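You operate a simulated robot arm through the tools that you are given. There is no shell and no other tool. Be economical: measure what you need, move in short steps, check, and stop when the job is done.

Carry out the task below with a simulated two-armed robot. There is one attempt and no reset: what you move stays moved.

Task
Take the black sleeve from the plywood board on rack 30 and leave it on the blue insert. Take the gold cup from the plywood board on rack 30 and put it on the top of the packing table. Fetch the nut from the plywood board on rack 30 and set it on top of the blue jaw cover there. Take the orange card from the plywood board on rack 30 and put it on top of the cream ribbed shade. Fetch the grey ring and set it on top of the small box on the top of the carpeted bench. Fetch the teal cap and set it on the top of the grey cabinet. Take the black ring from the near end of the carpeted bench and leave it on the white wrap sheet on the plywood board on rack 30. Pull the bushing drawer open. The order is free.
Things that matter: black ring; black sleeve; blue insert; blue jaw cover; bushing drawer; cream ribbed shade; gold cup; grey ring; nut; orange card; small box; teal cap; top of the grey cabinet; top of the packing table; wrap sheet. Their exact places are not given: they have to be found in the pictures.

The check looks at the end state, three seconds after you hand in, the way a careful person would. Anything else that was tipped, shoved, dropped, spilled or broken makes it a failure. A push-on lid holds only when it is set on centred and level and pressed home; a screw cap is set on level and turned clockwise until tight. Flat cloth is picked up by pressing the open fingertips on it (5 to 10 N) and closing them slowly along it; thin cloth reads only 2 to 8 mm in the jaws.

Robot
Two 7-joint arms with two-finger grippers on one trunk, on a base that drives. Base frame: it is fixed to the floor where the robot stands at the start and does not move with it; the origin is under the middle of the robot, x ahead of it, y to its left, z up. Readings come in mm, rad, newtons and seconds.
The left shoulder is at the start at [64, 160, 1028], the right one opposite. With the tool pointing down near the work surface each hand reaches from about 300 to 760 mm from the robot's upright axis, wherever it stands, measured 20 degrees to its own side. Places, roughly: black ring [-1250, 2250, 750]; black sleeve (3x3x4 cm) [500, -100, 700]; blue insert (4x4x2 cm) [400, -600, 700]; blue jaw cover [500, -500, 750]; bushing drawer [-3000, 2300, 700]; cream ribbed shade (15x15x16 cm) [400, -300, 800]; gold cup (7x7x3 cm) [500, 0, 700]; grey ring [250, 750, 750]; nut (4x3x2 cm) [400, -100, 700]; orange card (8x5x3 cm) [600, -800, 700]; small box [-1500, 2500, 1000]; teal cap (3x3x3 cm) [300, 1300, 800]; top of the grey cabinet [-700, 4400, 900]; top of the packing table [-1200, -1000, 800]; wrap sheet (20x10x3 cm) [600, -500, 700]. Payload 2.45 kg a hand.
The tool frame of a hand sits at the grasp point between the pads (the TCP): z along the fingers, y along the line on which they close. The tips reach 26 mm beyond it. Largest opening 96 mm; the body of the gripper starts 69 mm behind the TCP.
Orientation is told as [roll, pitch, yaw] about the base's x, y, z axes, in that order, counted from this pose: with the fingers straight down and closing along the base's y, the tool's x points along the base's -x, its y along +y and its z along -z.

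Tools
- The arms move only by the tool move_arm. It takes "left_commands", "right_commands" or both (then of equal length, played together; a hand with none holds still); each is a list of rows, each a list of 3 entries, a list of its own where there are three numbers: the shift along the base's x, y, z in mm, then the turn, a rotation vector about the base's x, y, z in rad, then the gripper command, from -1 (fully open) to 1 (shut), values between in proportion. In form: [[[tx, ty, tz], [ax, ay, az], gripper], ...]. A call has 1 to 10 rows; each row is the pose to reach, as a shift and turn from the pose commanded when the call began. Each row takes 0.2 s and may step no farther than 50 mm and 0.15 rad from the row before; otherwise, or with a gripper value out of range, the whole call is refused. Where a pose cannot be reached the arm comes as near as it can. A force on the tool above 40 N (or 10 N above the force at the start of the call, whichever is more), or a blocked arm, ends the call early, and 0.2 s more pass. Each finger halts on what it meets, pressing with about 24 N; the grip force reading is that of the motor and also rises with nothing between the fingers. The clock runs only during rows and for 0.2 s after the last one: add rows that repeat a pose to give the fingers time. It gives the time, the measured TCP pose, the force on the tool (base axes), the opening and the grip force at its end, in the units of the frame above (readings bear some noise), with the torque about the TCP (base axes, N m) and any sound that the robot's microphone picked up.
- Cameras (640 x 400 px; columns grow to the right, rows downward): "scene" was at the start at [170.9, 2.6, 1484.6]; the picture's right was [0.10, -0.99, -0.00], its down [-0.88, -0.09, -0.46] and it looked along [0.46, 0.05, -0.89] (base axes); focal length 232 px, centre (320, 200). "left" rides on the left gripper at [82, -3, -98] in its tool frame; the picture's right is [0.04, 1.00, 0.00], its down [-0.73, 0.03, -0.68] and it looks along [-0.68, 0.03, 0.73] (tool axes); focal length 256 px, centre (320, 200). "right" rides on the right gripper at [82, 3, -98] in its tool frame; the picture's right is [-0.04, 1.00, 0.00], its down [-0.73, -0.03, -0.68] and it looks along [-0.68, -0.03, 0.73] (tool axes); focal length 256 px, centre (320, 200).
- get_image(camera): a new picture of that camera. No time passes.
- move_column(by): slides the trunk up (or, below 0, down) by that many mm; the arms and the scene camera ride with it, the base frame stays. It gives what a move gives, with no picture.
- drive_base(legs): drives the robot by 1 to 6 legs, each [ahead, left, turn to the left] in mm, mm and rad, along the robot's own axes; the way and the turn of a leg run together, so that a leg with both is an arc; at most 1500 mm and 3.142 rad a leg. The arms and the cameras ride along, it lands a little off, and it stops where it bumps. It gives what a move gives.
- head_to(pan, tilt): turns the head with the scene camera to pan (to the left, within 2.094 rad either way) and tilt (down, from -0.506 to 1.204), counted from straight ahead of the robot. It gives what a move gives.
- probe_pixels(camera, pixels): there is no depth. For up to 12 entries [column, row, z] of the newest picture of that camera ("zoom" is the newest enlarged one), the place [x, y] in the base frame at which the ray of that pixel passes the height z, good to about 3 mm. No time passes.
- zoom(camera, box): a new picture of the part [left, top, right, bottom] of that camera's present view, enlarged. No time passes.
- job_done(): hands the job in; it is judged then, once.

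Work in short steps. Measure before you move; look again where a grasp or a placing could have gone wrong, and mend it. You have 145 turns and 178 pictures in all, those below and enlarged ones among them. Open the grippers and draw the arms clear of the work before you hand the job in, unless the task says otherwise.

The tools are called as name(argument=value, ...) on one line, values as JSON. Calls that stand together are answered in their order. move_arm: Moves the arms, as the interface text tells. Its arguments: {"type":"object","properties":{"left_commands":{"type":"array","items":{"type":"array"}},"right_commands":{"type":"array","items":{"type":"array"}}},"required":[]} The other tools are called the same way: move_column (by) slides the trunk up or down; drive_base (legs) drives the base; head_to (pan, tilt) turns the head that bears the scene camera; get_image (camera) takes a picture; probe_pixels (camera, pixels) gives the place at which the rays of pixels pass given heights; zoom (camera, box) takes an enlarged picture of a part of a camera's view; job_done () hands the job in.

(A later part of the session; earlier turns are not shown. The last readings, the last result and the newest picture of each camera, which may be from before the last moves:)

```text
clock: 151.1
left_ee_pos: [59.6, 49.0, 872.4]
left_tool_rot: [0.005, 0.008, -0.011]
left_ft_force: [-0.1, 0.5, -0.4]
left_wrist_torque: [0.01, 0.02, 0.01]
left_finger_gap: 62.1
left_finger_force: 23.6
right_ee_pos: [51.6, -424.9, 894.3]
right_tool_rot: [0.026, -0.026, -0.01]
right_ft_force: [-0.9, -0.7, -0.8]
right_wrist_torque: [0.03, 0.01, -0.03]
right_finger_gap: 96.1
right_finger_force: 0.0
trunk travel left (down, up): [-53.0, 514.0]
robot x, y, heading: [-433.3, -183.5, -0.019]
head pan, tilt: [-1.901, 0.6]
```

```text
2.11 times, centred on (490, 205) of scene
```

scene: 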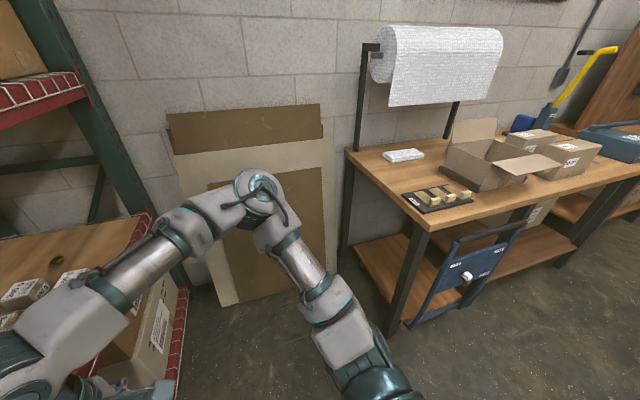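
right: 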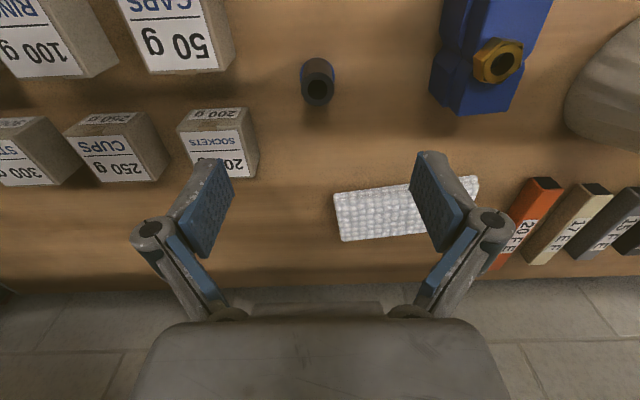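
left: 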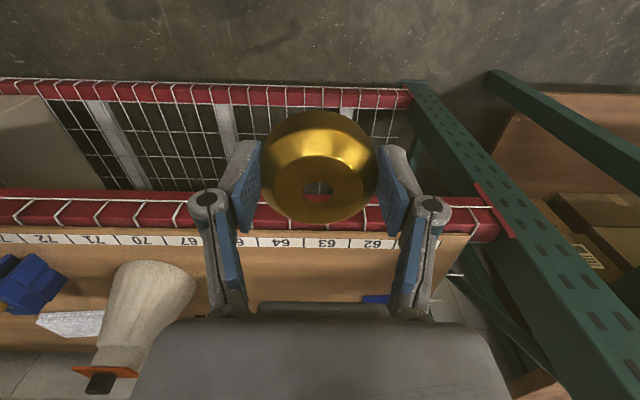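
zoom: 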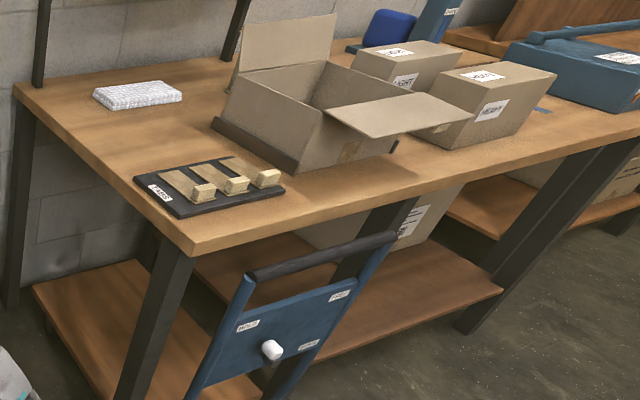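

Free spot on the table: about [-835,-1035], between tray and foam. I probe the leaning panels to be sure the left elbow has room when I face -x from the near end.

probe_pixels(camera="scene", pixels=[[220, 306, 0], [333, 272, 0], [325, 140, 800], [320, 104, 1000], [168, 116, 1000], [175, 155, 800]])

drive_base(legs=[[0, 0, -1.05], [0, 0, -1.05], [0, 0, -1.0]])

head_to(pan=0.5, tilt=0.7)

get_image(camera="scene")

```text
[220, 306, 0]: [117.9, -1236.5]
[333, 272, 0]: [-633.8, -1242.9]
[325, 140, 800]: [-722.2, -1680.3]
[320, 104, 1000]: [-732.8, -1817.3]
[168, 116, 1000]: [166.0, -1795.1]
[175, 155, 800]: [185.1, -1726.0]
```

```text
clock: 159.3
left_ee_pos: [-908.5, -447.9, 872.1]
left_tool_rot: [0.002, 0.008, -3.093]
left_ft_force: [0.3, -0.4, -0.8]
left_wrist_torque: [0.01, -0.01, -0.02]
left_finger_gap: 61.4
left_finger_force: 23.6
right_ee_pos: [-927.6, 23.1, 894.8]
right_tool_rot: [0.026, -0.027, -3.091]
right_ft_force: [0.1, 0.1, 0.3]
right_wrist_torque: [-0.02, -0.01, 0.02]
right_finger_gap: 96.0
right_finger_force: 0.0
trunk travel left (down, up): [-53.0, 514.0]
robot x, y, heading: [-431.6, -181.5, -3.088]
head pan, tilt: [-1.901, 0.6]
```

```text
clock: 161.5
left_ee_pos: [-904.4, -446.5, 875.8]
left_tool_rot: [0.006, 0.001, -3.093]
left_ft_force: [0.1, -0.7, -0.8]
left_wrist_torque: [0.02, 0.01, 0.01]
left_finger_gap: 61.3
left_finger_force: 24.1
right_ee_pos: [-925.8, 24.0, 897.1]
right_tool_rot: [0.027, -0.033, -3.09]
right_ft_force: [0.3, 0.2, 0.1]
right_wrist_torque: [0.0, -0.02, 0.0]
right_finger_gap: 96.2
right_finger_force: 0.1
trunk travel left (down, up): [-53.0, 514.0]
robot x, y, heading: [-431.5, -186.7, -3.088]
head pan, tilt: [0.499, 0.7]
```

```text
62 pictures are left
```

scene: 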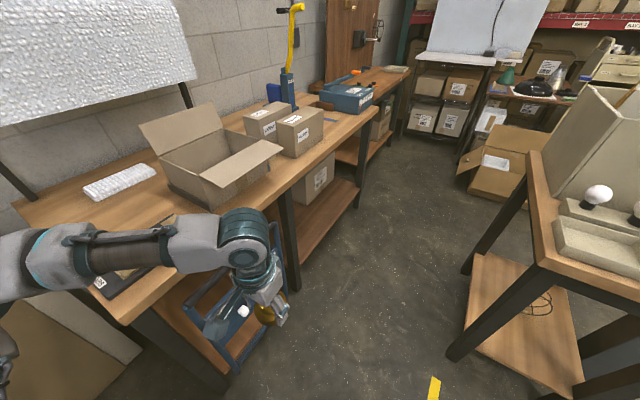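

The way is clear. I back off in x first and then slide along toward the table's near end.

drive_base(legs=[[-195, 0, 0], [0, 105, 0], [0, 105, 0], [0, 105, 0], [0, 105, 0], [0, 100, 0]])

head_to(pan=0.4, tilt=0.8)

get_image(camera="scene")

get_image(camera="left")

```text
clock: 165.9
left_ee_pos: [-663.6, -816.8, 876.8]
left_tool_rot: [-0.021, -0.015, -3.084]
left_ft_force: [1.4, -3.5, -0.4]
left_wrist_torque: [0.29, 0.05, -0.04]
left_finger_gap: 59.5
left_finger_force: 23.8
right_ee_pos: [-689.0, -354.8, 908.4]
right_tool_rot: [-0.013, -0.051, -3.057]
right_ft_force: [-0.5, -2.7, 1.3]
right_wrist_torque: [0.27, -0.01, 0.02]
right_finger_gap: 96.0
right_finger_force: 0.0
trunk travel left (down, up): [-53.0, 514.0]
robot x, y, heading: [-216.8, -534.3, -3.081]
head pan, tilt: [0.499, 0.7]
stopped in leg 5: the robot was blocked; the commanded pose is now the measured one
```

```text
clock: 166.6
left_ee_pos: [-665.4, -770.0, 884.2]
left_tool_rot: [0.024, -0.013, -3.089]
left_ft_force: [-0.5, 0.2, -0.7]
left_wrist_torque: [0.01, 0.03, 0.03]
left_finger_gap: 59.5
left_finger_force: 23.9
right_ee_pos: [-691.7, -307.9, 896.7]
right_tool_rot: [0.03, -0.049, -3.06]
right_ft_force: [1.0, 0.6, 1.1]
right_wrist_torque: [-0.03, 0.08, -0.04]
right_finger_gap: 96.0
right_finger_force: 0.1
trunk travel left (down, up): [-53.0, 514.0]
robot x, y, heading: [-217.0, -527.9, -3.081]
head pan, tilt: [0.4, 0.799]
```

```text
61 pictures are left
```

scene: 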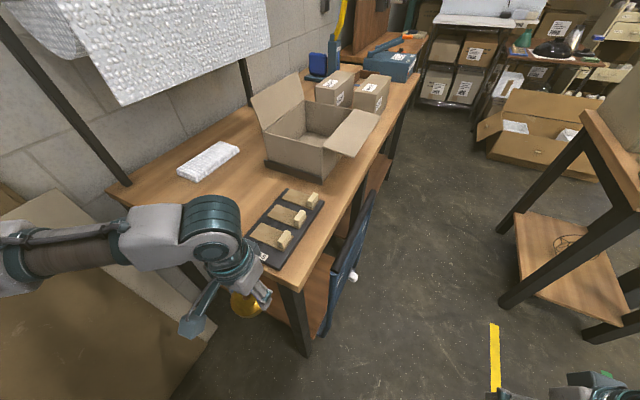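

```text
60 pictures are left
```

left: 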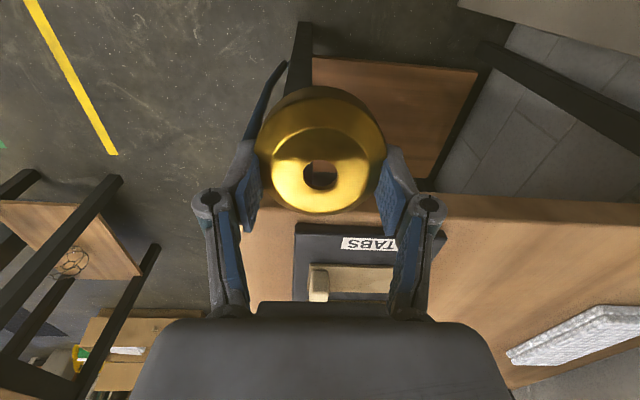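

The grip gap is creeping (63→59.5), so I place it soon. I probe the free spot and move on in smaller legs.

probe_pixels(camera="scene", pixels=[[215, 195, 800], [240, 230, 800], [283, 270, 800], [110, 188, 800], [225, 165, 800]])

drive_base(legs=[[0, 60, 0], [0, 60, 0], [0, 60, 0]])

move_arm(left_commands=[[[-25, -10, 0], [0, 0, 0], -0.1], [[-50, -20, 0], [0, 0, 0], -0.1], [[-75, -30, 0], [0, 0, 0], -0.1], [[-100, -40, 0], [0, 0, 0], -0.1], [[-125, -50, 0], [0, 0, 0], -0.1], [[-150, -60, 0], [0, 0, 0], -0.1], [[-150, -60, 0], [0, 0, 0], -0.1], [[-150, -60, 0], [0, 0, 0], -0.1]])

get_image(camera="left")

```text
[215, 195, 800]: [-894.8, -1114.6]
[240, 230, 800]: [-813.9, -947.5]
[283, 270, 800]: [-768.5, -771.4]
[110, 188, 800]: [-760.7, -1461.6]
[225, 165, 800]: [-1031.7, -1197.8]
```

```text
clock: 168.8
left_ee_pos: [-663.9, -917.8, 899.7]
left_tool_rot: [0.059, -0.051, 3.12]
left_ft_force: [0.1, 3.6, 2.1]
left_wrist_torque: [-0.52, -0.05, 0.05]
left_finger_gap: 59.5
left_finger_force: 24.0
right_ee_pos: [-665.9, -466.8, 914.0]
right_tool_rot: [0.015, -0.081, -3.104]
right_ft_force: [1.2, -1.0, 1.9]
right_wrist_torque: [0.05, 0.1, 0.03]
right_finger_gap: 95.9
right_finger_force: 0.0
trunk travel left (down, up): [-53.0, 514.0]
robot x, y, heading: [-232.0, -693.5, -3.126]
head pan, tilt: [0.4, 0.799]
stopped in leg 3: the robot was blocked; the commanded pose is now the measured one
```

```text
clock: 170.7
left_ee_pos: [-800.9, -1019.8, 882.5]
left_tool_rot: [0.031, -0.025, -3.116]
left_ft_force: [0.7, 0.8, -0.8]
left_wrist_torque: [-0.01, 0.01, 0.01]
left_finger_gap: 59.3
left_finger_force: 23.9
right_ee_pos: [-668.8, -505.1, 905.2]
right_tool_rot: [0.001, -0.057, -3.067]
right_ft_force: [0.5, 0.6, 0.6]
right_wrist_torque: [0.01, -0.01, -0.01]
right_finger_gap: 96.0
right_finger_force: 0.1
trunk travel left (down, up): [-53.0, 514.0]
robot x, y, heading: [-208.8, -701.0, -3.085]
head pan, tilt: [0.4, 0.799]
```

```text
59 pictures are left
```

left: 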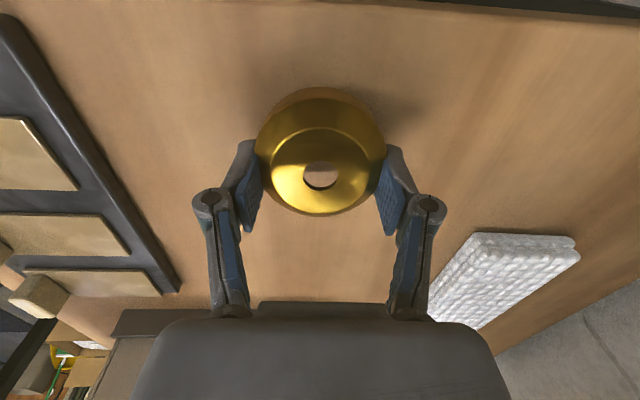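

The spot below is free. I shift 40 mm deeper and lower in small steps until contact.

move_arm(left_commands=[[[-20, 0, -10], [0, 0, 0], -0.1], [[-40, 0, -20], [0, 0, 0], -0.1], [[-40, 0, -30], [0, 0, 0], -0.1], [[-40, 0, -36], [0, 0, 0], -0.1], [[-40, 0, -40], [0, 0, 0], -0.1], [[-40, 0, -44], [0, 0, 0], -0.1], [[-40, 0, -47], [0, 0, 0], -0.1], [[-40, 0, -47], [0, 0, 0], -0.1]])

```text
clock: 171.5
left_ee_pos: [-837.1, -1019.8, 864.3]
left_tool_rot: [0.028, -0.048, -3.112]
left_ft_force: [8.0, -0.4, 11.1]
left_wrist_torque: [0.44, -0.31, -0.28]
left_finger_gap: 59.7
left_finger_force: 24.0
right_ee_pos: [-664.7, -505.4, 909.7]
right_tool_rot: [-0.001, -0.061, -3.065]
right_ft_force: [-0.3, -0.6, -0.2]
right_wrist_torque: [0.01, 0.0, -0.03]
right_finger_gap: 96.2
right_finger_force: 0.0
trunk travel left (down, up): [-53.0, 514.0]
robot x, y, heading: [-208.2, -699.7, -3.083]
head pan, tilt: [0.4, 0.799]
stopped in row 4 (left hand): the force on the tool passed its limit at 43 N (the readings are from after the stop); the commanded pose is now the measured one
```

get_image(camera="left")

get_image(camera="scene")

```text
58 pictures are left
```

left: 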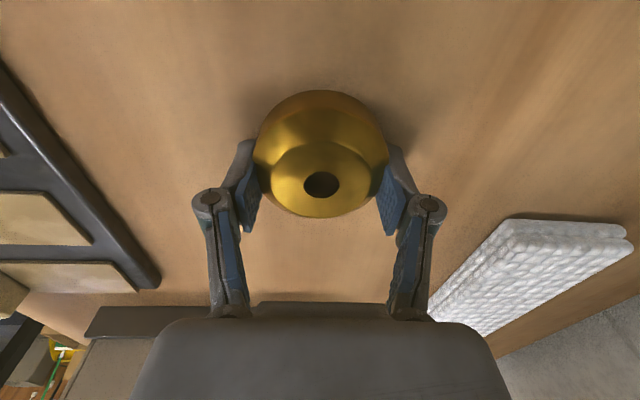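

```text
57 pictures are left
```

scene: 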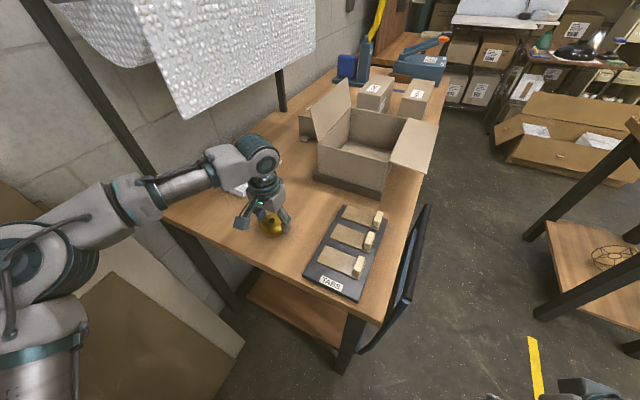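

The cup touches the table (11 N). I release and rise.

move_arm(left_commands=[[[0, 0, -1], [0, 0, 0], -0.25], [[0, 0, -1], [0, 0, 0], -0.4], [[0, 0, -1], [0, 0, 0], -0.6], [[0, 0, -1], [0, 0, 0], -0.9], [[0, 0, 0], [0, 0, 0], -1], [[0, 0, 30], [0, 0, 0], -1], [[0, 0, 70], [0, 0, 0], -1], [[30, 0, 100], [0, 0, 0], -1], [[60, 20, 110], [0, 0, 0], -1], [[100, 40, 110], [0, 0, 0], -1]])

get_image(camera="left")

```text
clock: 173.7
left_ee_pos: [-737.8, -974.5, 975.8]
left_tool_rot: [0.036, -0.042, -3.113]
left_ft_force: [0.3, 0.2, 0.4]
left_wrist_torque: [-0.04, 0.01, 0.01]
left_finger_gap: 96.1
left_finger_force: 0.0
right_ee_pos: [-666.4, -500.2, 908.5]
right_tool_rot: [0.006, -0.062, -3.067]
right_ft_force: [0.4, -0.2, 0.4]
right_wrist_torque: [0.0, 0.01, -0.02]
right_finger_gap: 96.0
right_finger_force: 0.1
trunk travel left (down, up): [-53.0, 514.0]
robot x, y, heading: [-212.4, -699.0, -3.087]
head pan, tilt: [0.4, 0.799]
```

```text
56 pictures are left
```

left: 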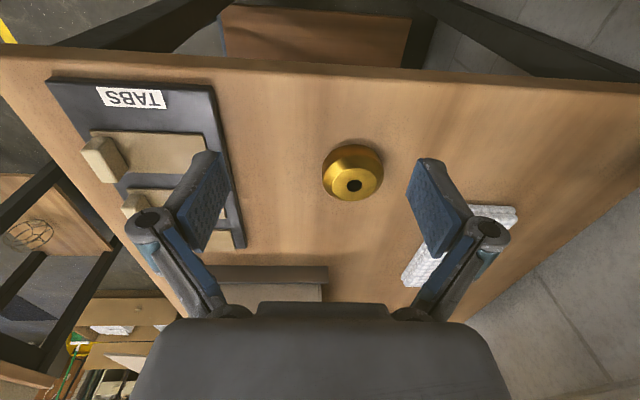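

The cup stands on the packing table. Now I head for the bench on the left: first one long sideways leg away from the table.

drive_base(legs=[[0, -600, 0]])

head_to(pan=-0.5, tilt=0.6)

```text
clock: 177.1
left_ee_pos: [-768.1, -384.3, 973.4]
left_tool_rot: [0.032, -0.044, -3.111]
left_ft_force: [-0.4, 0.0, 1.2]
left_wrist_torque: [-0.03, 0.0, -0.03]
left_finger_gap: 95.9
left_finger_force: 0.0
right_ee_pos: [-698.9, 92.8, 908.3]
right_tool_rot: [0.002, -0.063, -3.067]
right_ft_force: [-0.2, 1.0, 0.4]
right_wrist_torque: [-0.02, 0.01, 0.0]
right_finger_gap: 95.7
right_finger_force: 0.1
trunk travel left (down, up): [-53.0, 514.0]
robot x, y, heading: [-240.0, -106.0, -3.086]
head pan, tilt: [0.4, 0.799]
```

```text
clock: 178.3
left_ee_pos: [-764.9, -385.8, 976.1]
left_tool_rot: [0.027, -0.049, -3.113]
left_ft_force: [-0.5, -0.5, -0.4]
left_wrist_torque: [0.01, 0.0, 0.01]
left_finger_gap: 96.1
left_finger_force: 0.1
right_ee_pos: [-693.1, 89.4, 912.9]
right_tool_rot: [-0.004, -0.066, -3.064]
right_ft_force: [0.7, 0.4, -0.3]
right_wrist_torque: [-0.03, -0.02, -0.03]
right_finger_gap: 95.5
right_finger_force: 0.1
trunk travel left (down, up): [-53.0, 514.0]
robot x, y, heading: [-241.6, -106.3, -3.092]
head pan, tilt: [-0.499, 0.6]
```

A long single leg runs smoothly. I go on: ahead 230, turn to +y, drive 1000, turn to face the bench, and look.

drive_base(legs=[[230, 0, 0], [0, 0, -1.62], [1000, 0, 0], [0, 0, -1.571]])

head_to(pan=0.0, tilt=0.8)

get_image(camera="scene")

```text
clock: 192.6
left_ee_pos: [60.2, 1122.0, 975.3]
left_tool_rot: [0.029, -0.048, -0.032]
left_ft_force: [0.2, -0.5, 0.6]
left_wrist_torque: [0.01, 0.02, 0.04]
left_finger_gap: 96.0
left_finger_force: 0.2
right_ee_pos: [-40.9, 652.5, 912.1]
right_tool_rot: [-0.001, -0.065, 0.013]
right_ft_force: [0.0, 0.0, 0.8]
right_wrist_torque: [0.0, 0.02, -0.02]
right_finger_gap: 96.0
right_finger_force: 0.1
trunk travel left (down, up): [-53.0, 514.0]
robot x, y, heading: [-475.3, 873.5, -0.008]
head pan, tilt: [-0.499, 0.6]
```

```text
clock: 193.5
left_ee_pos: [55.3, 1123.0, 977.4]
left_tool_rot: [0.027, -0.054, -0.034]
left_ft_force: [-0.2, 0.1, 0.5]
left_wrist_torque: [-0.02, 0.0, -0.02]
left_finger_gap: 96.0
left_finger_force: 0.0
right_ee_pos: [-44.4, 652.8, 914.3]
right_tool_rot: [-0.001, -0.073, 0.014]
right_ft_force: [-0.1, -0.1, 0.1]
right_wrist_torque: [-0.01, 0.01, -0.03]
right_finger_gap: 95.8
right_finger_force: 0.1
trunk travel left (down, up): [-53.0, 514.0]
robot x, y, heading: [-481.9, 873.1, -0.011]
head pan, tilt: [0.0, 0.799]
```

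```text
55 pictures are left
```

scene: 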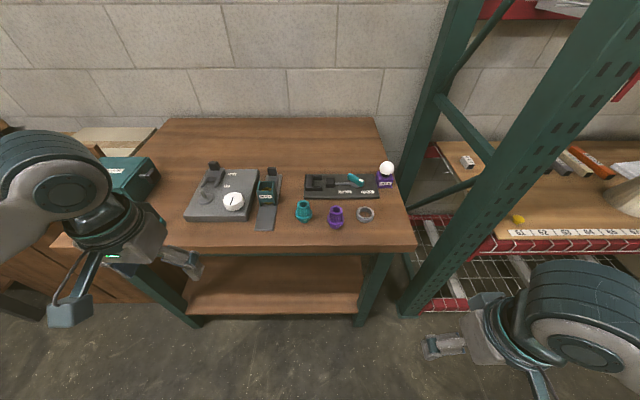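

The ring is at (365,214). The teal cap should lie near y 1300, hidden behind the left arm; I probe and look further left.

probe_pixels(camera="scene", pixels=[[365, 214, 750], [303, 211, 760], [336, 217, 760], [416, 245, 740], [385, 120, 740], [230, 200, 780], [160, 120, 740]])

head_to(pan=0.9, tilt=0.7)

get_image(camera="scene")

get_image(camera="left")

```text
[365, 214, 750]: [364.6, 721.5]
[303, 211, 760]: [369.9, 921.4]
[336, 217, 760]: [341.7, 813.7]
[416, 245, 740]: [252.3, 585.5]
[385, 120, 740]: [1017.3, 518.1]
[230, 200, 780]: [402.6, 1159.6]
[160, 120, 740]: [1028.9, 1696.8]
```

```text
clock: 194.7
left_ee_pos: [55.2, 1123.1, 977.2]
left_tool_rot: [0.027, -0.054, -0.033]
left_ft_force: [-0.3, -1.0, 0.5]
left_wrist_torque: [0.02, -0.03, 0.04]
left_finger_gap: 96.0
left_finger_force: 0.2
right_ee_pos: [-44.3, 652.9, 914.4]
right_tool_rot: [-0.002, -0.073, 0.013]
right_ft_force: [0.0, 0.9, 0.5]
right_wrist_torque: [0.01, -0.02, 0.0]
right_finger_gap: 95.7
right_finger_force: 0.1
trunk travel left (down, up): [-53.0, 514.0]
robot x, y, heading: [-477.4, 876.9, -0.01]
head pan, tilt: [0.901, 0.7]
```

```text
54 pictures are left
```

scene: 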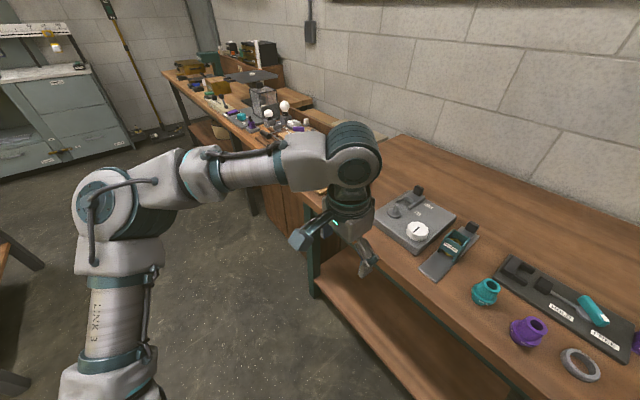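

```text
53 pictures are left
```

left: 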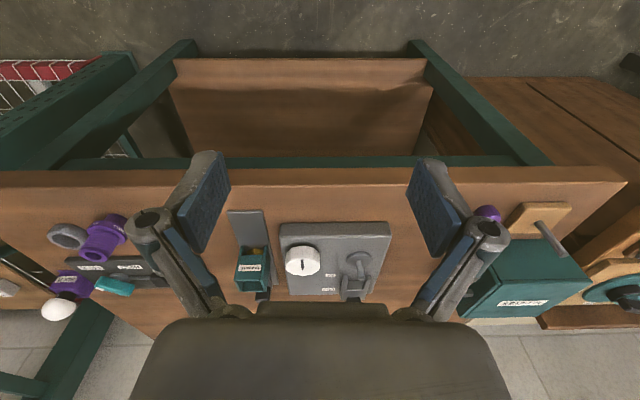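

move_arm(left_commands=[[[-10, 30, 0], [0, 0, 0], -1], [[-20, 60, 0], [0, 0, 0], -1], [[-20, 90, 0], [0, 0, 0], -1], [[-20, 110, 0], [0, 0, 0], -1], [[-20, 110, 0], [0, 0, 0], -1]], right_commands=[[[30, 10, 0], [0, 0.02, 0], -1], [[70, 20, 0], [0, 0.04, 0], -1], [[110, 30, 0], [0, 0.07, 0], -1], [[150, 40, 0], [0, 0.07, 0], -1], [[180, 45, -10], [0, 0.07, 0], -1]])

get_image(camera="left")

get_image(camera="right")

```text
clock: 195.9
left_ee_pos: [32.3, 1231.7, 979.5]
left_tool_rot: [0.028, -0.057, -0.035]
left_ft_force: [-0.5, -0.5, -0.1]
left_wrist_torque: [0.01, -0.04, 0.01]
left_finger_gap: 95.8
left_finger_force: 0.1
right_ee_pos: [120.7, 681.6, 901.3]
right_tool_rot: [-0.003, -0.004, 0.012]
right_ft_force: [0.6, -0.2, -0.4]
right_wrist_torque: [0.01, 0.02, 0.0]
right_finger_gap: 96.2
right_finger_force: 0.1
right hand out of reach, approached as far as the arm can: row 5
trunk travel left (down, up): [-53.0, 514.0]
robot x, y, heading: [-480.6, 874.0, -0.007]
head pan, tilt: [0.901, 0.7]
```

```text
52 pictures are left
```

left: 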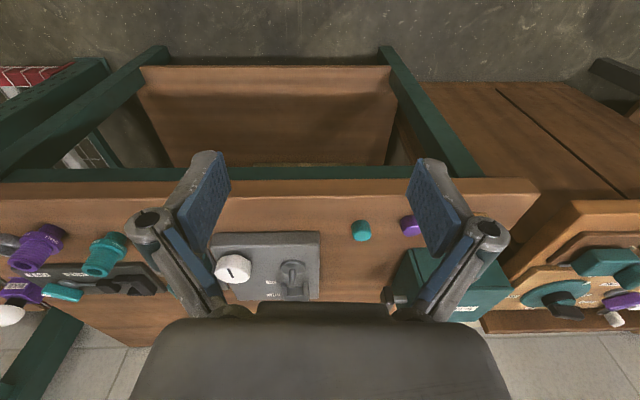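

```text
51 pictures are left
```

right: 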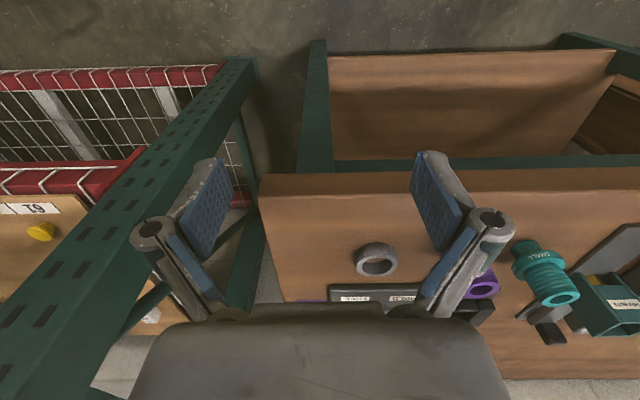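

The teal cap shows at (361,231) in the left view and the ring at (376,260) in the right. I probe for heights.

probe_pixels(camera="right", pixels=[[376, 260, 750], [376, 260, 790], [500, 178, 740], [270, 200, 740]])

probe_pixels(camera="left", pixels=[[361, 231, 760], [361, 231, 800], [232, 268, 780], [408, 225, 780]])

zoom(camera="left", box=[300, 180, 460, 290])

```text
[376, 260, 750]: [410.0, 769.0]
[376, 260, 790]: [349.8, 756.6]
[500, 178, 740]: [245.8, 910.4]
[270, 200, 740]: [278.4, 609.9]
```

```text
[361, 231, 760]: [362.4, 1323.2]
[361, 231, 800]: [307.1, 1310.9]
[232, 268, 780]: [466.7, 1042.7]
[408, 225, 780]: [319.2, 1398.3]
```

```text
3.64 times, centred on (380, 235) of left
```

zoom: 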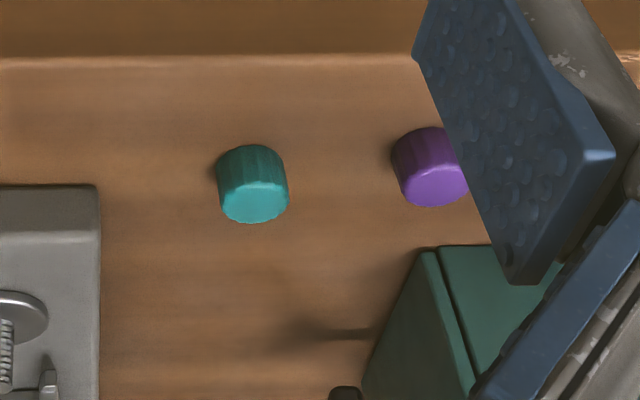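

probe_pixels(camera="right", pixels=[[262, 192, 740], [262, 192, 820], [258, 176, 820]])

head_to(pan=-0.1, tilt=0.8)

zoom(camera="scene", box=[260, 150, 500, 300])

```text
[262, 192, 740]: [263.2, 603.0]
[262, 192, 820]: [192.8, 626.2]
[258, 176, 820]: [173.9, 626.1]
```

```text
clock: 197.2
left_ee_pos: [34.6, 1231.7, 977.2]
left_tool_rot: [0.025, -0.054, -0.035]
left_ft_force: [-0.8, -0.3, 0.0]
left_wrist_torque: [-0.03, -0.03, -0.02]
left_finger_gap: 96.1
left_finger_force: 0.0
right_ee_pos: [120.1, 683.4, 901.4]
right_tool_rot: [0.0, -0.002, 0.014]
right_ft_force: [0.8, 0.2, 0.5]
right_wrist_torque: [0.03, 0.02, -0.02]
right_finger_gap: 95.9
right_finger_force: 0.0
trunk travel left (down, up): [-53.0, 514.0]
robot x, y, heading: [-481.2, 874.1, -0.01]
head pan, tilt: [-0.099, 0.799]
```

```text
2.67 times, centred on (380, 225) of scene
```

zoom: 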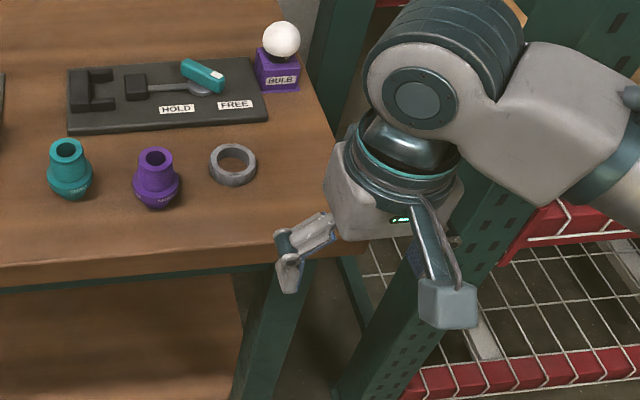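

probe_pixels(camera="zoom", pixels=[[233, 164, 780], [233, 164, 820], [69, 180, 780], [69, 180, 820], [156, 192, 780], [156, 192, 820]])

probe_pixels(camera="right", pixels=[[376, 260, 820], [478, 285, 820], [560, 285, 860]])

```text
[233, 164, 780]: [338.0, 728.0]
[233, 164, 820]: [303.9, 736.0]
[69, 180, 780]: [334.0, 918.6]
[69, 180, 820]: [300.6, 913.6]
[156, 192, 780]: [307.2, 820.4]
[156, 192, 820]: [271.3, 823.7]
```

```text
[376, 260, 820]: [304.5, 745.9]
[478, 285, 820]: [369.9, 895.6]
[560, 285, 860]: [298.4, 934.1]
```

The bench top is about z 812 (ring centre [298,741,825]; cap about [265,1302]). I drive 200 mm closer and place both hands above them.

drive_base(legs=[[200, 0, 0]])

move_arm(left_commands=[[[10, 20, -15], [0, 0.02, 0], -1], [[20, 40, -30], [0, 0.04, 0.03], -1], [[28, 60, -45], [0, 0.05, 0.03], -1], [[28, 70, -50], [0, 0.05, 0.03], -1], [[28, 70, -50], [0, 0.05, 0.03], -1], [[28, 70, -50], [0, 0.05, 0.03], -1]], right_commands=[[[-8, 15, 0], [0, 0, 0], -1], [[-16, 30, 0], [0, 0, 0], -1], [[-22, 45, 0], [0, 0, 0], -1], [[-22, 58, -5], [0, 0, 0], -1], [[-22, 58, -10], [0, 0, 0], -1], [[-22, 58, -10], [0, 0, 0], -1]])

get_image(camera="right")

get_image(camera="left")

```text
clock: 198.8
left_ee_pos: [231.4, 1232.2, 976.9]
left_tool_rot: [0.026, -0.055, -0.033]
left_ft_force: [0.2, 0.4, 0.2]
left_wrist_torque: [0.02, 0.0, -0.02]
left_finger_gap: 95.7
left_finger_force: 0.0
right_ee_pos: [318.3, 683.5, 900.9]
right_tool_rot: [0.0, -0.001, 0.016]
right_ft_force: [0.3, 1.1, -0.4]
right_wrist_torque: [-0.02, 0.03, 0.01]
right_finger_gap: 95.9
right_finger_force: 0.0
trunk travel left (down, up): [-53.0, 514.0]
robot x, y, heading: [-281.6, 872.3, -0.006]
head pan, tilt: [-0.099, 0.799]
```

```text
clock: 200.2
left_ee_pos: [254.8, 1302.3, 930.3]
left_tool_rot: [0.025, -0.009, -0.002]
left_ft_force: [-0.9, 0.2, 1.2]
left_wrist_torque: [0.02, -0.01, 0.0]
left_finger_gap: 96.1
left_finger_force: 0.0
right_ee_pos: [286.1, 718.3, 900.8]
right_tool_rot: [-0.001, -0.006, 0.014]
right_ft_force: [0.2, -0.4, -0.1]
right_wrist_torque: [0.02, 0.0, 0.03]
right_finger_gap: 96.0
right_finger_force: 0.0
right hand out of reach, approached as far as the arm can: row 2, 3, 4, 5, 6
trunk travel left (down, up): [-53.0, 514.0]
robot x, y, heading: [-284.5, 871.9, -0.007]
head pan, tilt: [-0.099, 0.799]
```

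```text
48 pictures are left
```

right: 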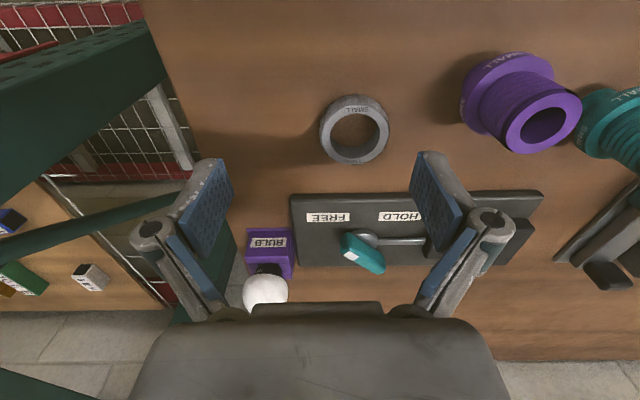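

```text
47 pictures are left
```

left: 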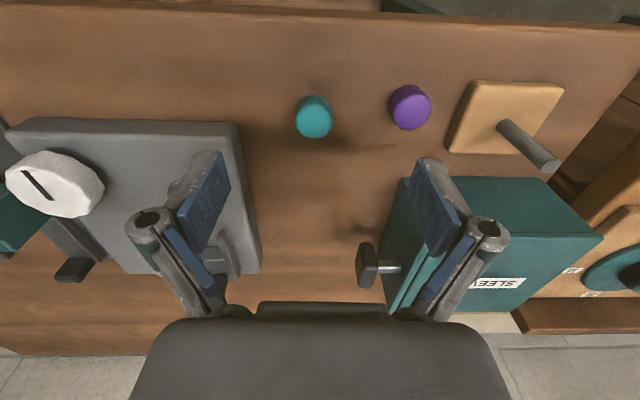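

probe_pixels(camera="left", pixels=[[313, 117, 828], [409, 107, 828], [395, 185, 870]])

probe_pixels(camera="right", pixels=[[354, 130, 822], [320, 130, 822], [389, 130, 822], [275, 248, 850], [335, 200, 825]])

drive_base(legs=[[0, 50, 0]])

move_arm(right_commands=[[[0, -5, 0], [0, 0, 0], -1], [[5, -15, 0], [0, 0, 0], -1], [[10, -25, -10], [0, 0, 0], -1], [[10, -25, -20], [0, 0, 0], -1], [[10, -25, -30], [0, 0, 0], -0.7], [[10, -25, -30], [0, 0, 0], -0.7], [[10, -25, -30], [0, 0, 0], -0.7], [[10, -25, -30], [0, 0, 0], -0.7]])

get_image(camera="right")

```text
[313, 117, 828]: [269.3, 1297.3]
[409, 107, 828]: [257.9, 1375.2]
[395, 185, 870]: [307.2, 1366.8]
```

```text
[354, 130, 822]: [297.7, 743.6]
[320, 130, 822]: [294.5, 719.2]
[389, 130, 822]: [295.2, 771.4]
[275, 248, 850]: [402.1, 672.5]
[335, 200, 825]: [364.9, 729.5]
```

```text
clock: 201.1
left_ee_pos: [255.3, 1322.1, 943.5]
left_tool_rot: [0.055, -0.011, -0.008]
left_ft_force: [0.0, -0.8, 0.6]
left_wrist_torque: [0.14, 0.03, 0.02]
left_finger_gap: 96.0
left_finger_force: 0.0
right_ee_pos: [286.3, 735.5, 896.4]
right_tool_rot: [0.025, -0.009, 0.009]
right_ft_force: [0.2, -2.1, -0.5]
right_wrist_torque: [0.18, -0.01, -0.02]
right_finger_gap: 96.0
right_finger_force: 0.0
trunk travel left (down, up): [-53.0, 514.0]
robot x, y, heading: [-284.9, 914.7, -0.008]
head pan, tilt: [-0.099, 0.799]
```

```text
clock: 202.9
left_ee_pos: [251.0, 1323.6, 944.1]
left_tool_rot: [0.051, -0.014, -0.009]
left_ft_force: [-0.2, -0.7, 0.4]
left_wrist_torque: [0.01, 0.02, 0.02]
left_finger_gap: 96.1
left_finger_force: 0.1
right_ee_pos: [290.7, 712.2, 870.2]
right_tool_rot: [0.019, -0.013, 0.008]
right_ft_force: [-0.1, -1.2, -0.2]
right_wrist_torque: [0.06, 0.03, -0.01]
right_finger_gap: 81.4
right_finger_force: 0.1
trunk travel left (down, up): [-53.0, 514.0]
robot x, y, heading: [-285.4, 912.6, -0.007]
head pan, tilt: [-0.099, 0.799]
```

```text
46 pictures are left
```

right: 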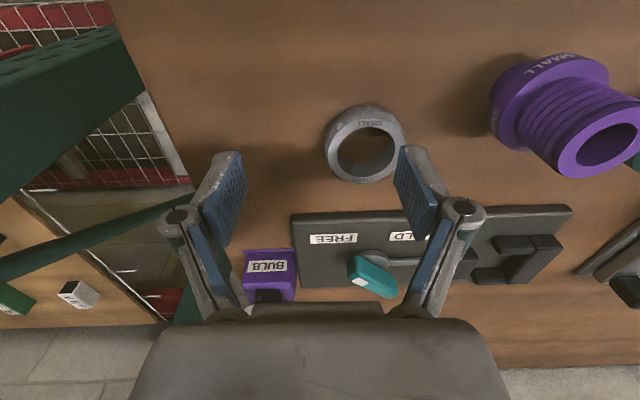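

Ring at [298,744], hand at [291,712]; I move over it and let it settle.

move_arm(right_commands=[[[3, 10, -3], [0, 0, 0], -0.7], [[6, 20, -6], [0, 0, 0], -0.7], [[6, 30, -10], [0, 0, 0], -0.7], [[6, 30, -10], [0, 0, 0], -0.7], [[6, 30, -10], [0, 0, 0], -0.7], [[6, 30, -10], [0, 0, 0], -0.7], [[6, 30, -10], [0, 0, 0], -0.7], [[6, 30, -10], [0, 0, 0], -0.7]])

get_image(camera="right")

```text
clock: 204.7
left_ee_pos: [251.4, 1343.9, 936.5]
left_tool_rot: [0.032, -0.016, -0.006]
left_ft_force: [0.0, 1.2, -0.8]
left_wrist_torque: [-0.07, 0.0, -0.01]
left_finger_gap: 96.1
left_finger_force: 0.0
right_ee_pos: [296.1, 761.1, 862.6]
right_tool_rot: [0.003, -0.013, 0.009]
right_ft_force: [-0.7, 0.6, -0.2]
right_wrist_torque: [-0.07, -0.02, 0.0]
right_finger_gap: 81.7
right_finger_force: 0.0
trunk travel left (down, up): [-53.0, 514.0]
robot x, y, heading: [-279.6, 918.9, -0.006]
head pan, tilt: [-0.099, 0.799]
```

```text
45 pictures are left
```

right: 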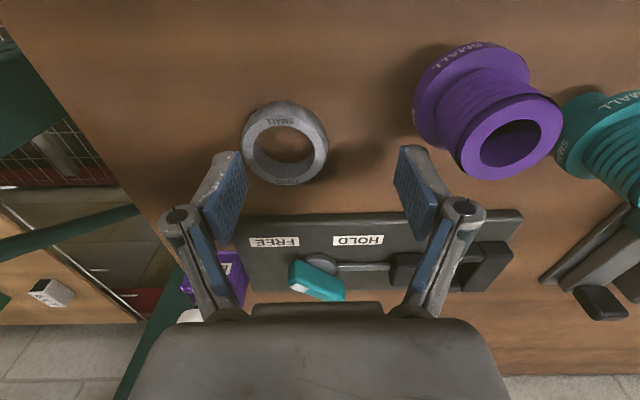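

It settled back; ring is now 17 mm toward -y. I shift, descend to z 843 and close (ring ⌀~52).

move_arm(right_commands=[[[1, -9, 0], [0, 0, 0], -0.7], [[1, -17, 0], [0, 0, 0], -0.7], [[1, -17, 0], [0, 0, 0], -0.7], [[1, -17, -7], [0, 0, 0], -0.7], [[1, -17, -14], [0, 0, 0], -0.7], [[1, -17, -20], [0, 0, 0], -0.7], [[1, -17, -20], [0, 0, 0], -0.4], [[1, -17, -20], [0, 0, 0], -0.1], [[1, -17, -20], [0, 0, 0], 0.1], [[1, -17, -20], [0, 0, 0], 0.1]])

get_image(camera="right")

```text
clock: 206.9
left_ee_pos: [249.8, 1334.7, 940.1]
left_tool_rot: [0.038, -0.016, -0.007]
left_ft_force: [0.3, 0.2, -0.3]
left_wrist_torque: [-0.01, 0.0, 0.02]
left_finger_gap: 96.0
left_finger_force: 0.1
right_ee_pos: [297.0, 739.5, 844.3]
right_tool_rot: [0.011, -0.017, 0.01]
right_ft_force: [0.5, 6.1, 17.3]
right_wrist_torque: [-0.37, 0.13, 0.01]
right_finger_gap: 49.1
right_finger_force: 23.8
trunk travel left (down, up): [-53.0, 514.0]
robot x, y, heading: [-282.9, 916.2, -0.007]
head pan, tilt: [-0.099, 0.799]
```

```text
44 pictures are left
```

right: 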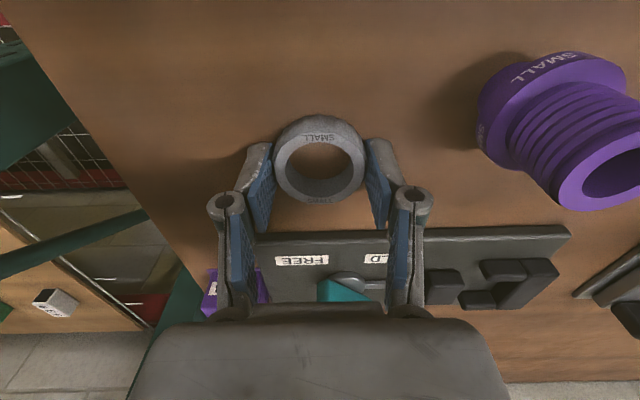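

Ring gripped (49 mm). I lift it and bring the left hand over the teal cap ([269,1297]).

move_arm(left_commands=[[[5, -10, 0], [0, 0, 0], -1], [[10, -20, -10], [0, 0, 0], -0.6], [[15, -30, -20], [0, 0, 0], -0.3], [[19, -37, -30], [0, 0, 0], -0.3], [[19, -37, -45], [0, 0, 0], -0.3], [[19, -37, -45], [0, 0, 0], -0.3], [[19, -37, -45], [0, 0, 0], -0.3], [[19, -37, -45], [0, 0, 0], -0.3], [[19, -37, -45], [0, 0, 0], -0.3]], right_commands=[[[0, 0, 20], [0, 0, 0], 0.1], [[0, 0, 50], [0, 0, 0], 0.1], [[-20, 0, 80], [0, 0, 0], 0.1], [[-40, 0, 100], [0, 0, 0], 0.1], [[-60, 0, 110], [0, 0, 0], 0.1], [[-60, 0, 110], [0, 0, 0], 0.1], [[-60, 0, 110], [0, 0, 0], 0.1], [[-60, 0, 110], [0, 0, 0], 0.1], [[-60, 0, 110], [0, 0, 0], 0.1]])

get_image(camera="left")

```text
clock: 208.9
left_ee_pos: [270.5, 1297.8, 895.2]
left_tool_rot: [0.039, -0.016, -0.006]
left_ft_force: [0.1, -0.6, 0.5]
left_wrist_torque: [-0.02, -0.01, -0.02]
left_finger_gap: 62.3
left_finger_force: 0.1
right_ee_pos: [236.8, 738.2, 952.5]
right_tool_rot: [0.01, -0.012, 0.01]
right_ft_force: [0.4, 0.4, 0.2]
right_wrist_torque: [-0.01, -0.01, 0.02]
right_finger_gap: 49.1
right_finger_force: 24.0
trunk travel left (down, up): [-53.0, 514.0]
robot x, y, heading: [-277.1, 918.0, -0.007]
head pan, tilt: [-0.099, 0.799]
```

```text
43 pictures are left
```

left: 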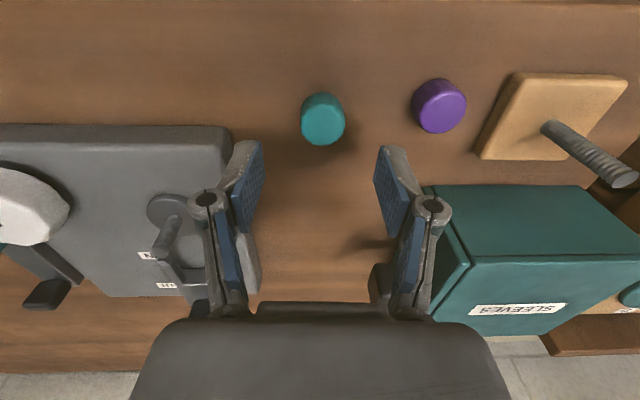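

Cap centred at column 323. I descend to z 848, close and lift.

move_arm(left_commands=[[[0, 2, -20], [0, 0, 0], -0.3], [[0, 2, -38], [0, 0, 0], -0.3], [[0, 2, -47], [0, 0, 0], -0.3], [[0, 2, -47], [0, 0, 0], 0.0], [[0, 2, -47], [0, 0, 0], 0.3], [[0, 2, -47], [0, 0, 0], 0.5], [[0, 2, -47], [0, 0, 0], 0.5], [[0, 2, -30], [0, 0, 0], 0.5], [[0, 2, 10], [0, 0, 0], 0.5], [[0, 2, 50], [0, 0, 0], 0.5]])

get_image(camera="left")

```text
clock: 211.1
left_ee_pos: [270.1, 1299.2, 945.9]
left_tool_rot: [0.042, -0.016, -0.006]
left_ft_force: [-0.4, -0.7, 0.8]
left_wrist_torque: [-0.01, -0.03, 0.02]
left_finger_gap: 28.6
left_finger_force: 24.6
right_ee_pos: [237.3, 737.5, 953.7]
right_tool_rot: [0.01, -0.014, 0.009]
right_ft_force: [-0.2, 0.2, 0.5]
right_wrist_torque: [0.01, -0.02, 0.01]
right_finger_gap: 49.2
right_finger_force: 23.7
trunk travel left (down, up): [-53.0, 514.0]
robot x, y, heading: [-284.1, 916.3, -0.006]
head pan, tilt: [-0.099, 0.799]
```

```text
42 pictures are left
```

left: 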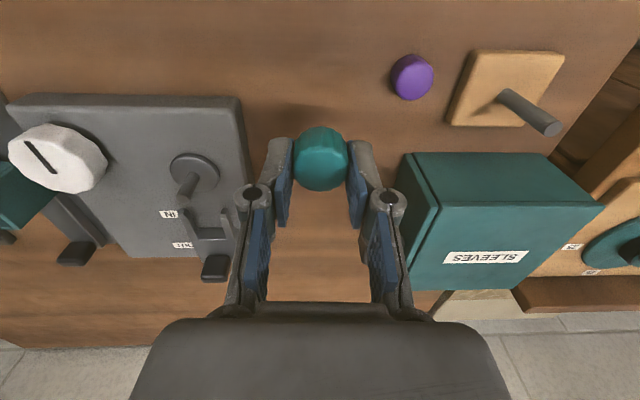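

Both ring and cap are held. I back off 260 mm, turn to face +y, and look toward the carpeted bench and cabinet.

drive_base(legs=[[-260, 0, 0], [0, 0, 1.571]])

head_to(pan=0.45, tilt=0.45)

get_image(camera="scene")

```text
clock: 216.8
left_ee_pos: [-931.7, 1467.5, 945.5]
left_tool_rot: [0.041, -0.015, 1.574]
left_ft_force: [0.3, -0.3, -0.9]
left_wrist_torque: [-0.02, -0.01, 0.0]
left_finger_gap: 28.4
left_finger_force: 23.4
right_ee_pos: [-368.3, 1439.3, 951.4]
right_tool_rot: [0.01, -0.013, 1.589]
right_ft_force: [0.5, 0.0, -0.2]
right_wrist_torque: [0.03, -0.03, 0.02]
right_finger_gap: 49.3
right_finger_force: 24.1
trunk travel left (down, up): [-53.0, 514.0]
robot x, y, heading: [-542.0, 918.5, 1.571]
head pan, tilt: [-0.099, 0.799]
```

```text
clock: 217.8
left_ee_pos: [-932.4, 1463.0, 947.4]
left_tool_rot: [0.04, -0.02, 1.576]
left_ft_force: [-0.2, 0.2, -0.4]
left_wrist_torque: [-0.02, -0.02, -0.02]
left_finger_gap: 28.6
left_finger_force: 23.7
right_ee_pos: [-369.7, 1435.1, 956.3]
right_tool_rot: [0.011, -0.017, 1.589]
right_ft_force: [0.0, 1.0, -0.6]
right_wrist_torque: [-0.01, 0.01, 0.03]
right_finger_gap: 49.2
right_finger_force: 23.6
trunk travel left (down, up): [-53.0, 514.0]
robot x, y, heading: [-537.7, 921.6, 1.578]
head pan, tilt: [0.45, 0.45]
```

```text
41 pictures are left
```

scene: 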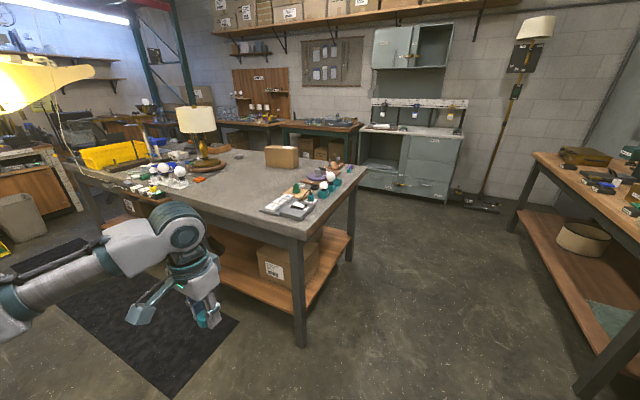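

The bench is in view with the small box at (280,155); the grey cabinet top at (420,130). I zoom for details and probe.

zoom(camera="scene", box=[140, 90, 480, 290])

probe_pixels(camera="scene", pixels=[[281, 163, 900], [281, 148, 980], [291, 241, 900], [357, 167, 900], [290, 210, 900], [410, 131, 900], [470, 138, 900], [365, 125, 900], [299, 345, 0], [445, 200, 0], [360, 190, 0]])

```text
1.88 times, centred on (310, 190) of scene
```

zoom: 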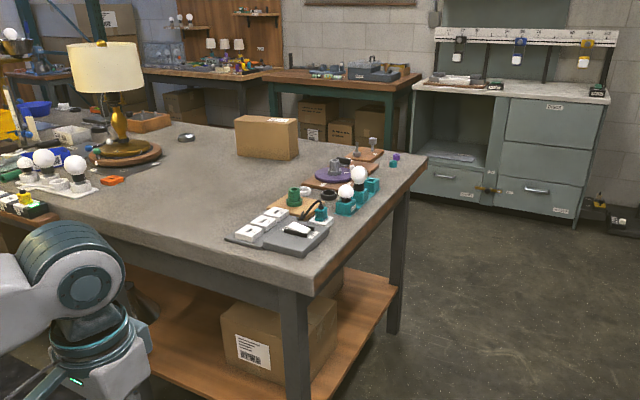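

```text
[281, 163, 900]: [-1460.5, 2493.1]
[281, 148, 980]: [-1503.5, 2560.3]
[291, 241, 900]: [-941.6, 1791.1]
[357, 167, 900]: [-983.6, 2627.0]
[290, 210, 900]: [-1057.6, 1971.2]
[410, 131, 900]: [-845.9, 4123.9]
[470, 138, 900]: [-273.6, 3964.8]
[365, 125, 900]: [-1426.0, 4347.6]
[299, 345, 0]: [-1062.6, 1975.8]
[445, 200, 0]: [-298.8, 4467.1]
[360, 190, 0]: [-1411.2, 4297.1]
```

I drive up beside the bench's right end and turn to face it.

drive_base(legs=[[1400, 60, 0], [0, 0, 1.571]])

head_to(pan=0.0, tilt=0.6)

get_image(camera="scene")

```text
clock: 228.6
left_ee_pos: [-1147.0, 1945.9, 949.3]
left_tool_rot: [0.04, -0.021, 3.118]
left_ft_force: [-0.3, -0.3, -0.7]
left_wrist_torque: [-0.01, -0.01, 0.01]
left_finger_gap: 28.6
left_finger_force: 24.0
right_ee_pos: [-1105.5, 2507.1, 955.2]
right_tool_rot: [0.012, -0.017, 3.137]
right_ft_force: [1.0, -0.1, 0.4]
right_wrist_torque: [0.05, 0.04, 0.01]
right_finger_gap: 49.1
right_finger_force: 24.2
trunk travel left (down, up): [-53.0, 514.0]
robot x, y, heading: [-595.6, 2320.7, 3.116]
head pan, tilt: [0.45, 0.45]
```

```text
clock: 229.5
left_ee_pos: [-1141.9, 1945.0, 951.6]
left_tool_rot: [0.04, -0.026, 3.118]
left_ft_force: [-0.2, -0.3, 0.6]
left_wrist_torque: [0.02, 0.0, 0.0]
left_finger_gap: 28.9
left_finger_force: 23.6
right_ee_pos: [-1100.8, 2507.6, 958.1]
right_tool_rot: [0.011, -0.024, 3.138]
right_ft_force: [-0.4, 0.2, 0.1]
right_wrist_torque: [0.0, 0.01, -0.01]
right_finger_gap: 49.2
right_finger_force: 24.0
trunk travel left (down, up): [-53.0, 514.0]
robot x, y, heading: [-591.9, 2323.2, 3.125]
head pan, tilt: [0.0, 0.6]
```

```text
39 pictures are left
```

scene: 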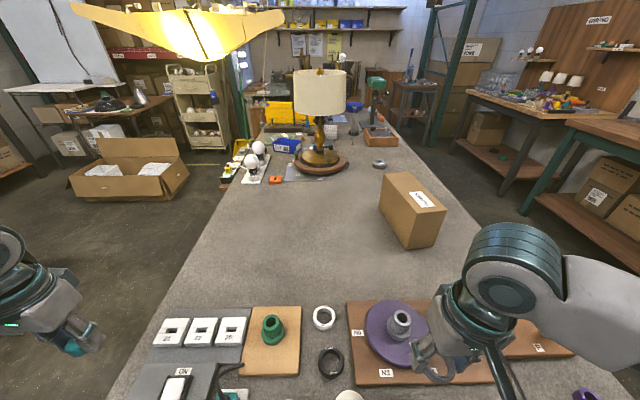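

Black ring at (330,362), small box at (412,210). I take the right hand's view too for triangulation.

get_image(camera="right")

zoom(camera="scene", box=[350, 150, 490, 270])

probe_pixels(camera="scene", pixels=[[330, 362, 800], [330, 362, 840], [412, 248, 800], [412, 248, 840]])

```text
38 pictures are left
```

right: 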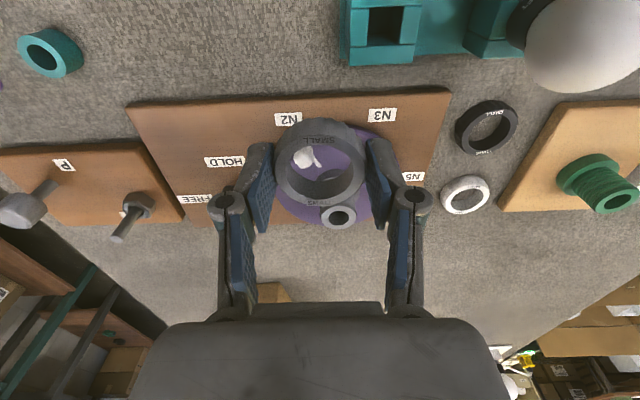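

```text
3.33 times, centred on (420, 210) of scene
```

zoom: 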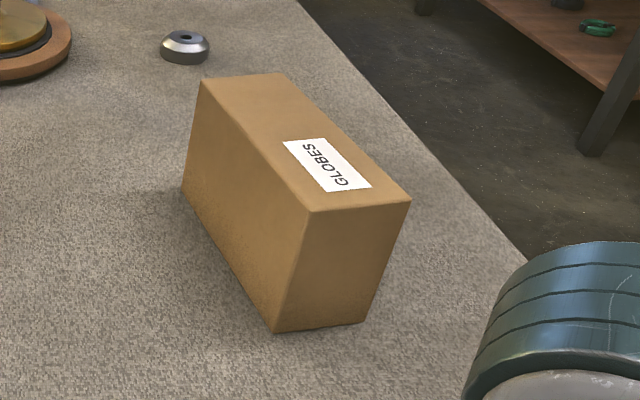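

```text
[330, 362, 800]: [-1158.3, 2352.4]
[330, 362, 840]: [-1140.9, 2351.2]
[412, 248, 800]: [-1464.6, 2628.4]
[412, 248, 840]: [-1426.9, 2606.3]
```

probe_pixels(camera="right", pixels=[[486, 128, 820], [486, 128, 860]])

probe_pixels(camera="zoom", pixels=[[275, 332, 820], [275, 332, 860], [312, 212, 950], [312, 212, 1000], [410, 201, 950], [410, 201, 1000], [200, 81, 950], [200, 81, 1000], [280, 73, 950], [280, 73, 1000]])

```text
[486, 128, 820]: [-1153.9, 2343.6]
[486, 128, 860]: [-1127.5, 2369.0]
```

```text
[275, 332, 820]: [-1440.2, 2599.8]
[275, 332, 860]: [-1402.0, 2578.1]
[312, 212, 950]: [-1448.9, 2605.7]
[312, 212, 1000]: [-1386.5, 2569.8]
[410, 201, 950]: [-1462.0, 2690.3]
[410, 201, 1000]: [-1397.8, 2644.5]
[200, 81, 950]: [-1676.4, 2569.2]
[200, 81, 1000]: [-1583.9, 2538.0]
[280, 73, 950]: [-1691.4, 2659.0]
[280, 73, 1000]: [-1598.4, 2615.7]
```

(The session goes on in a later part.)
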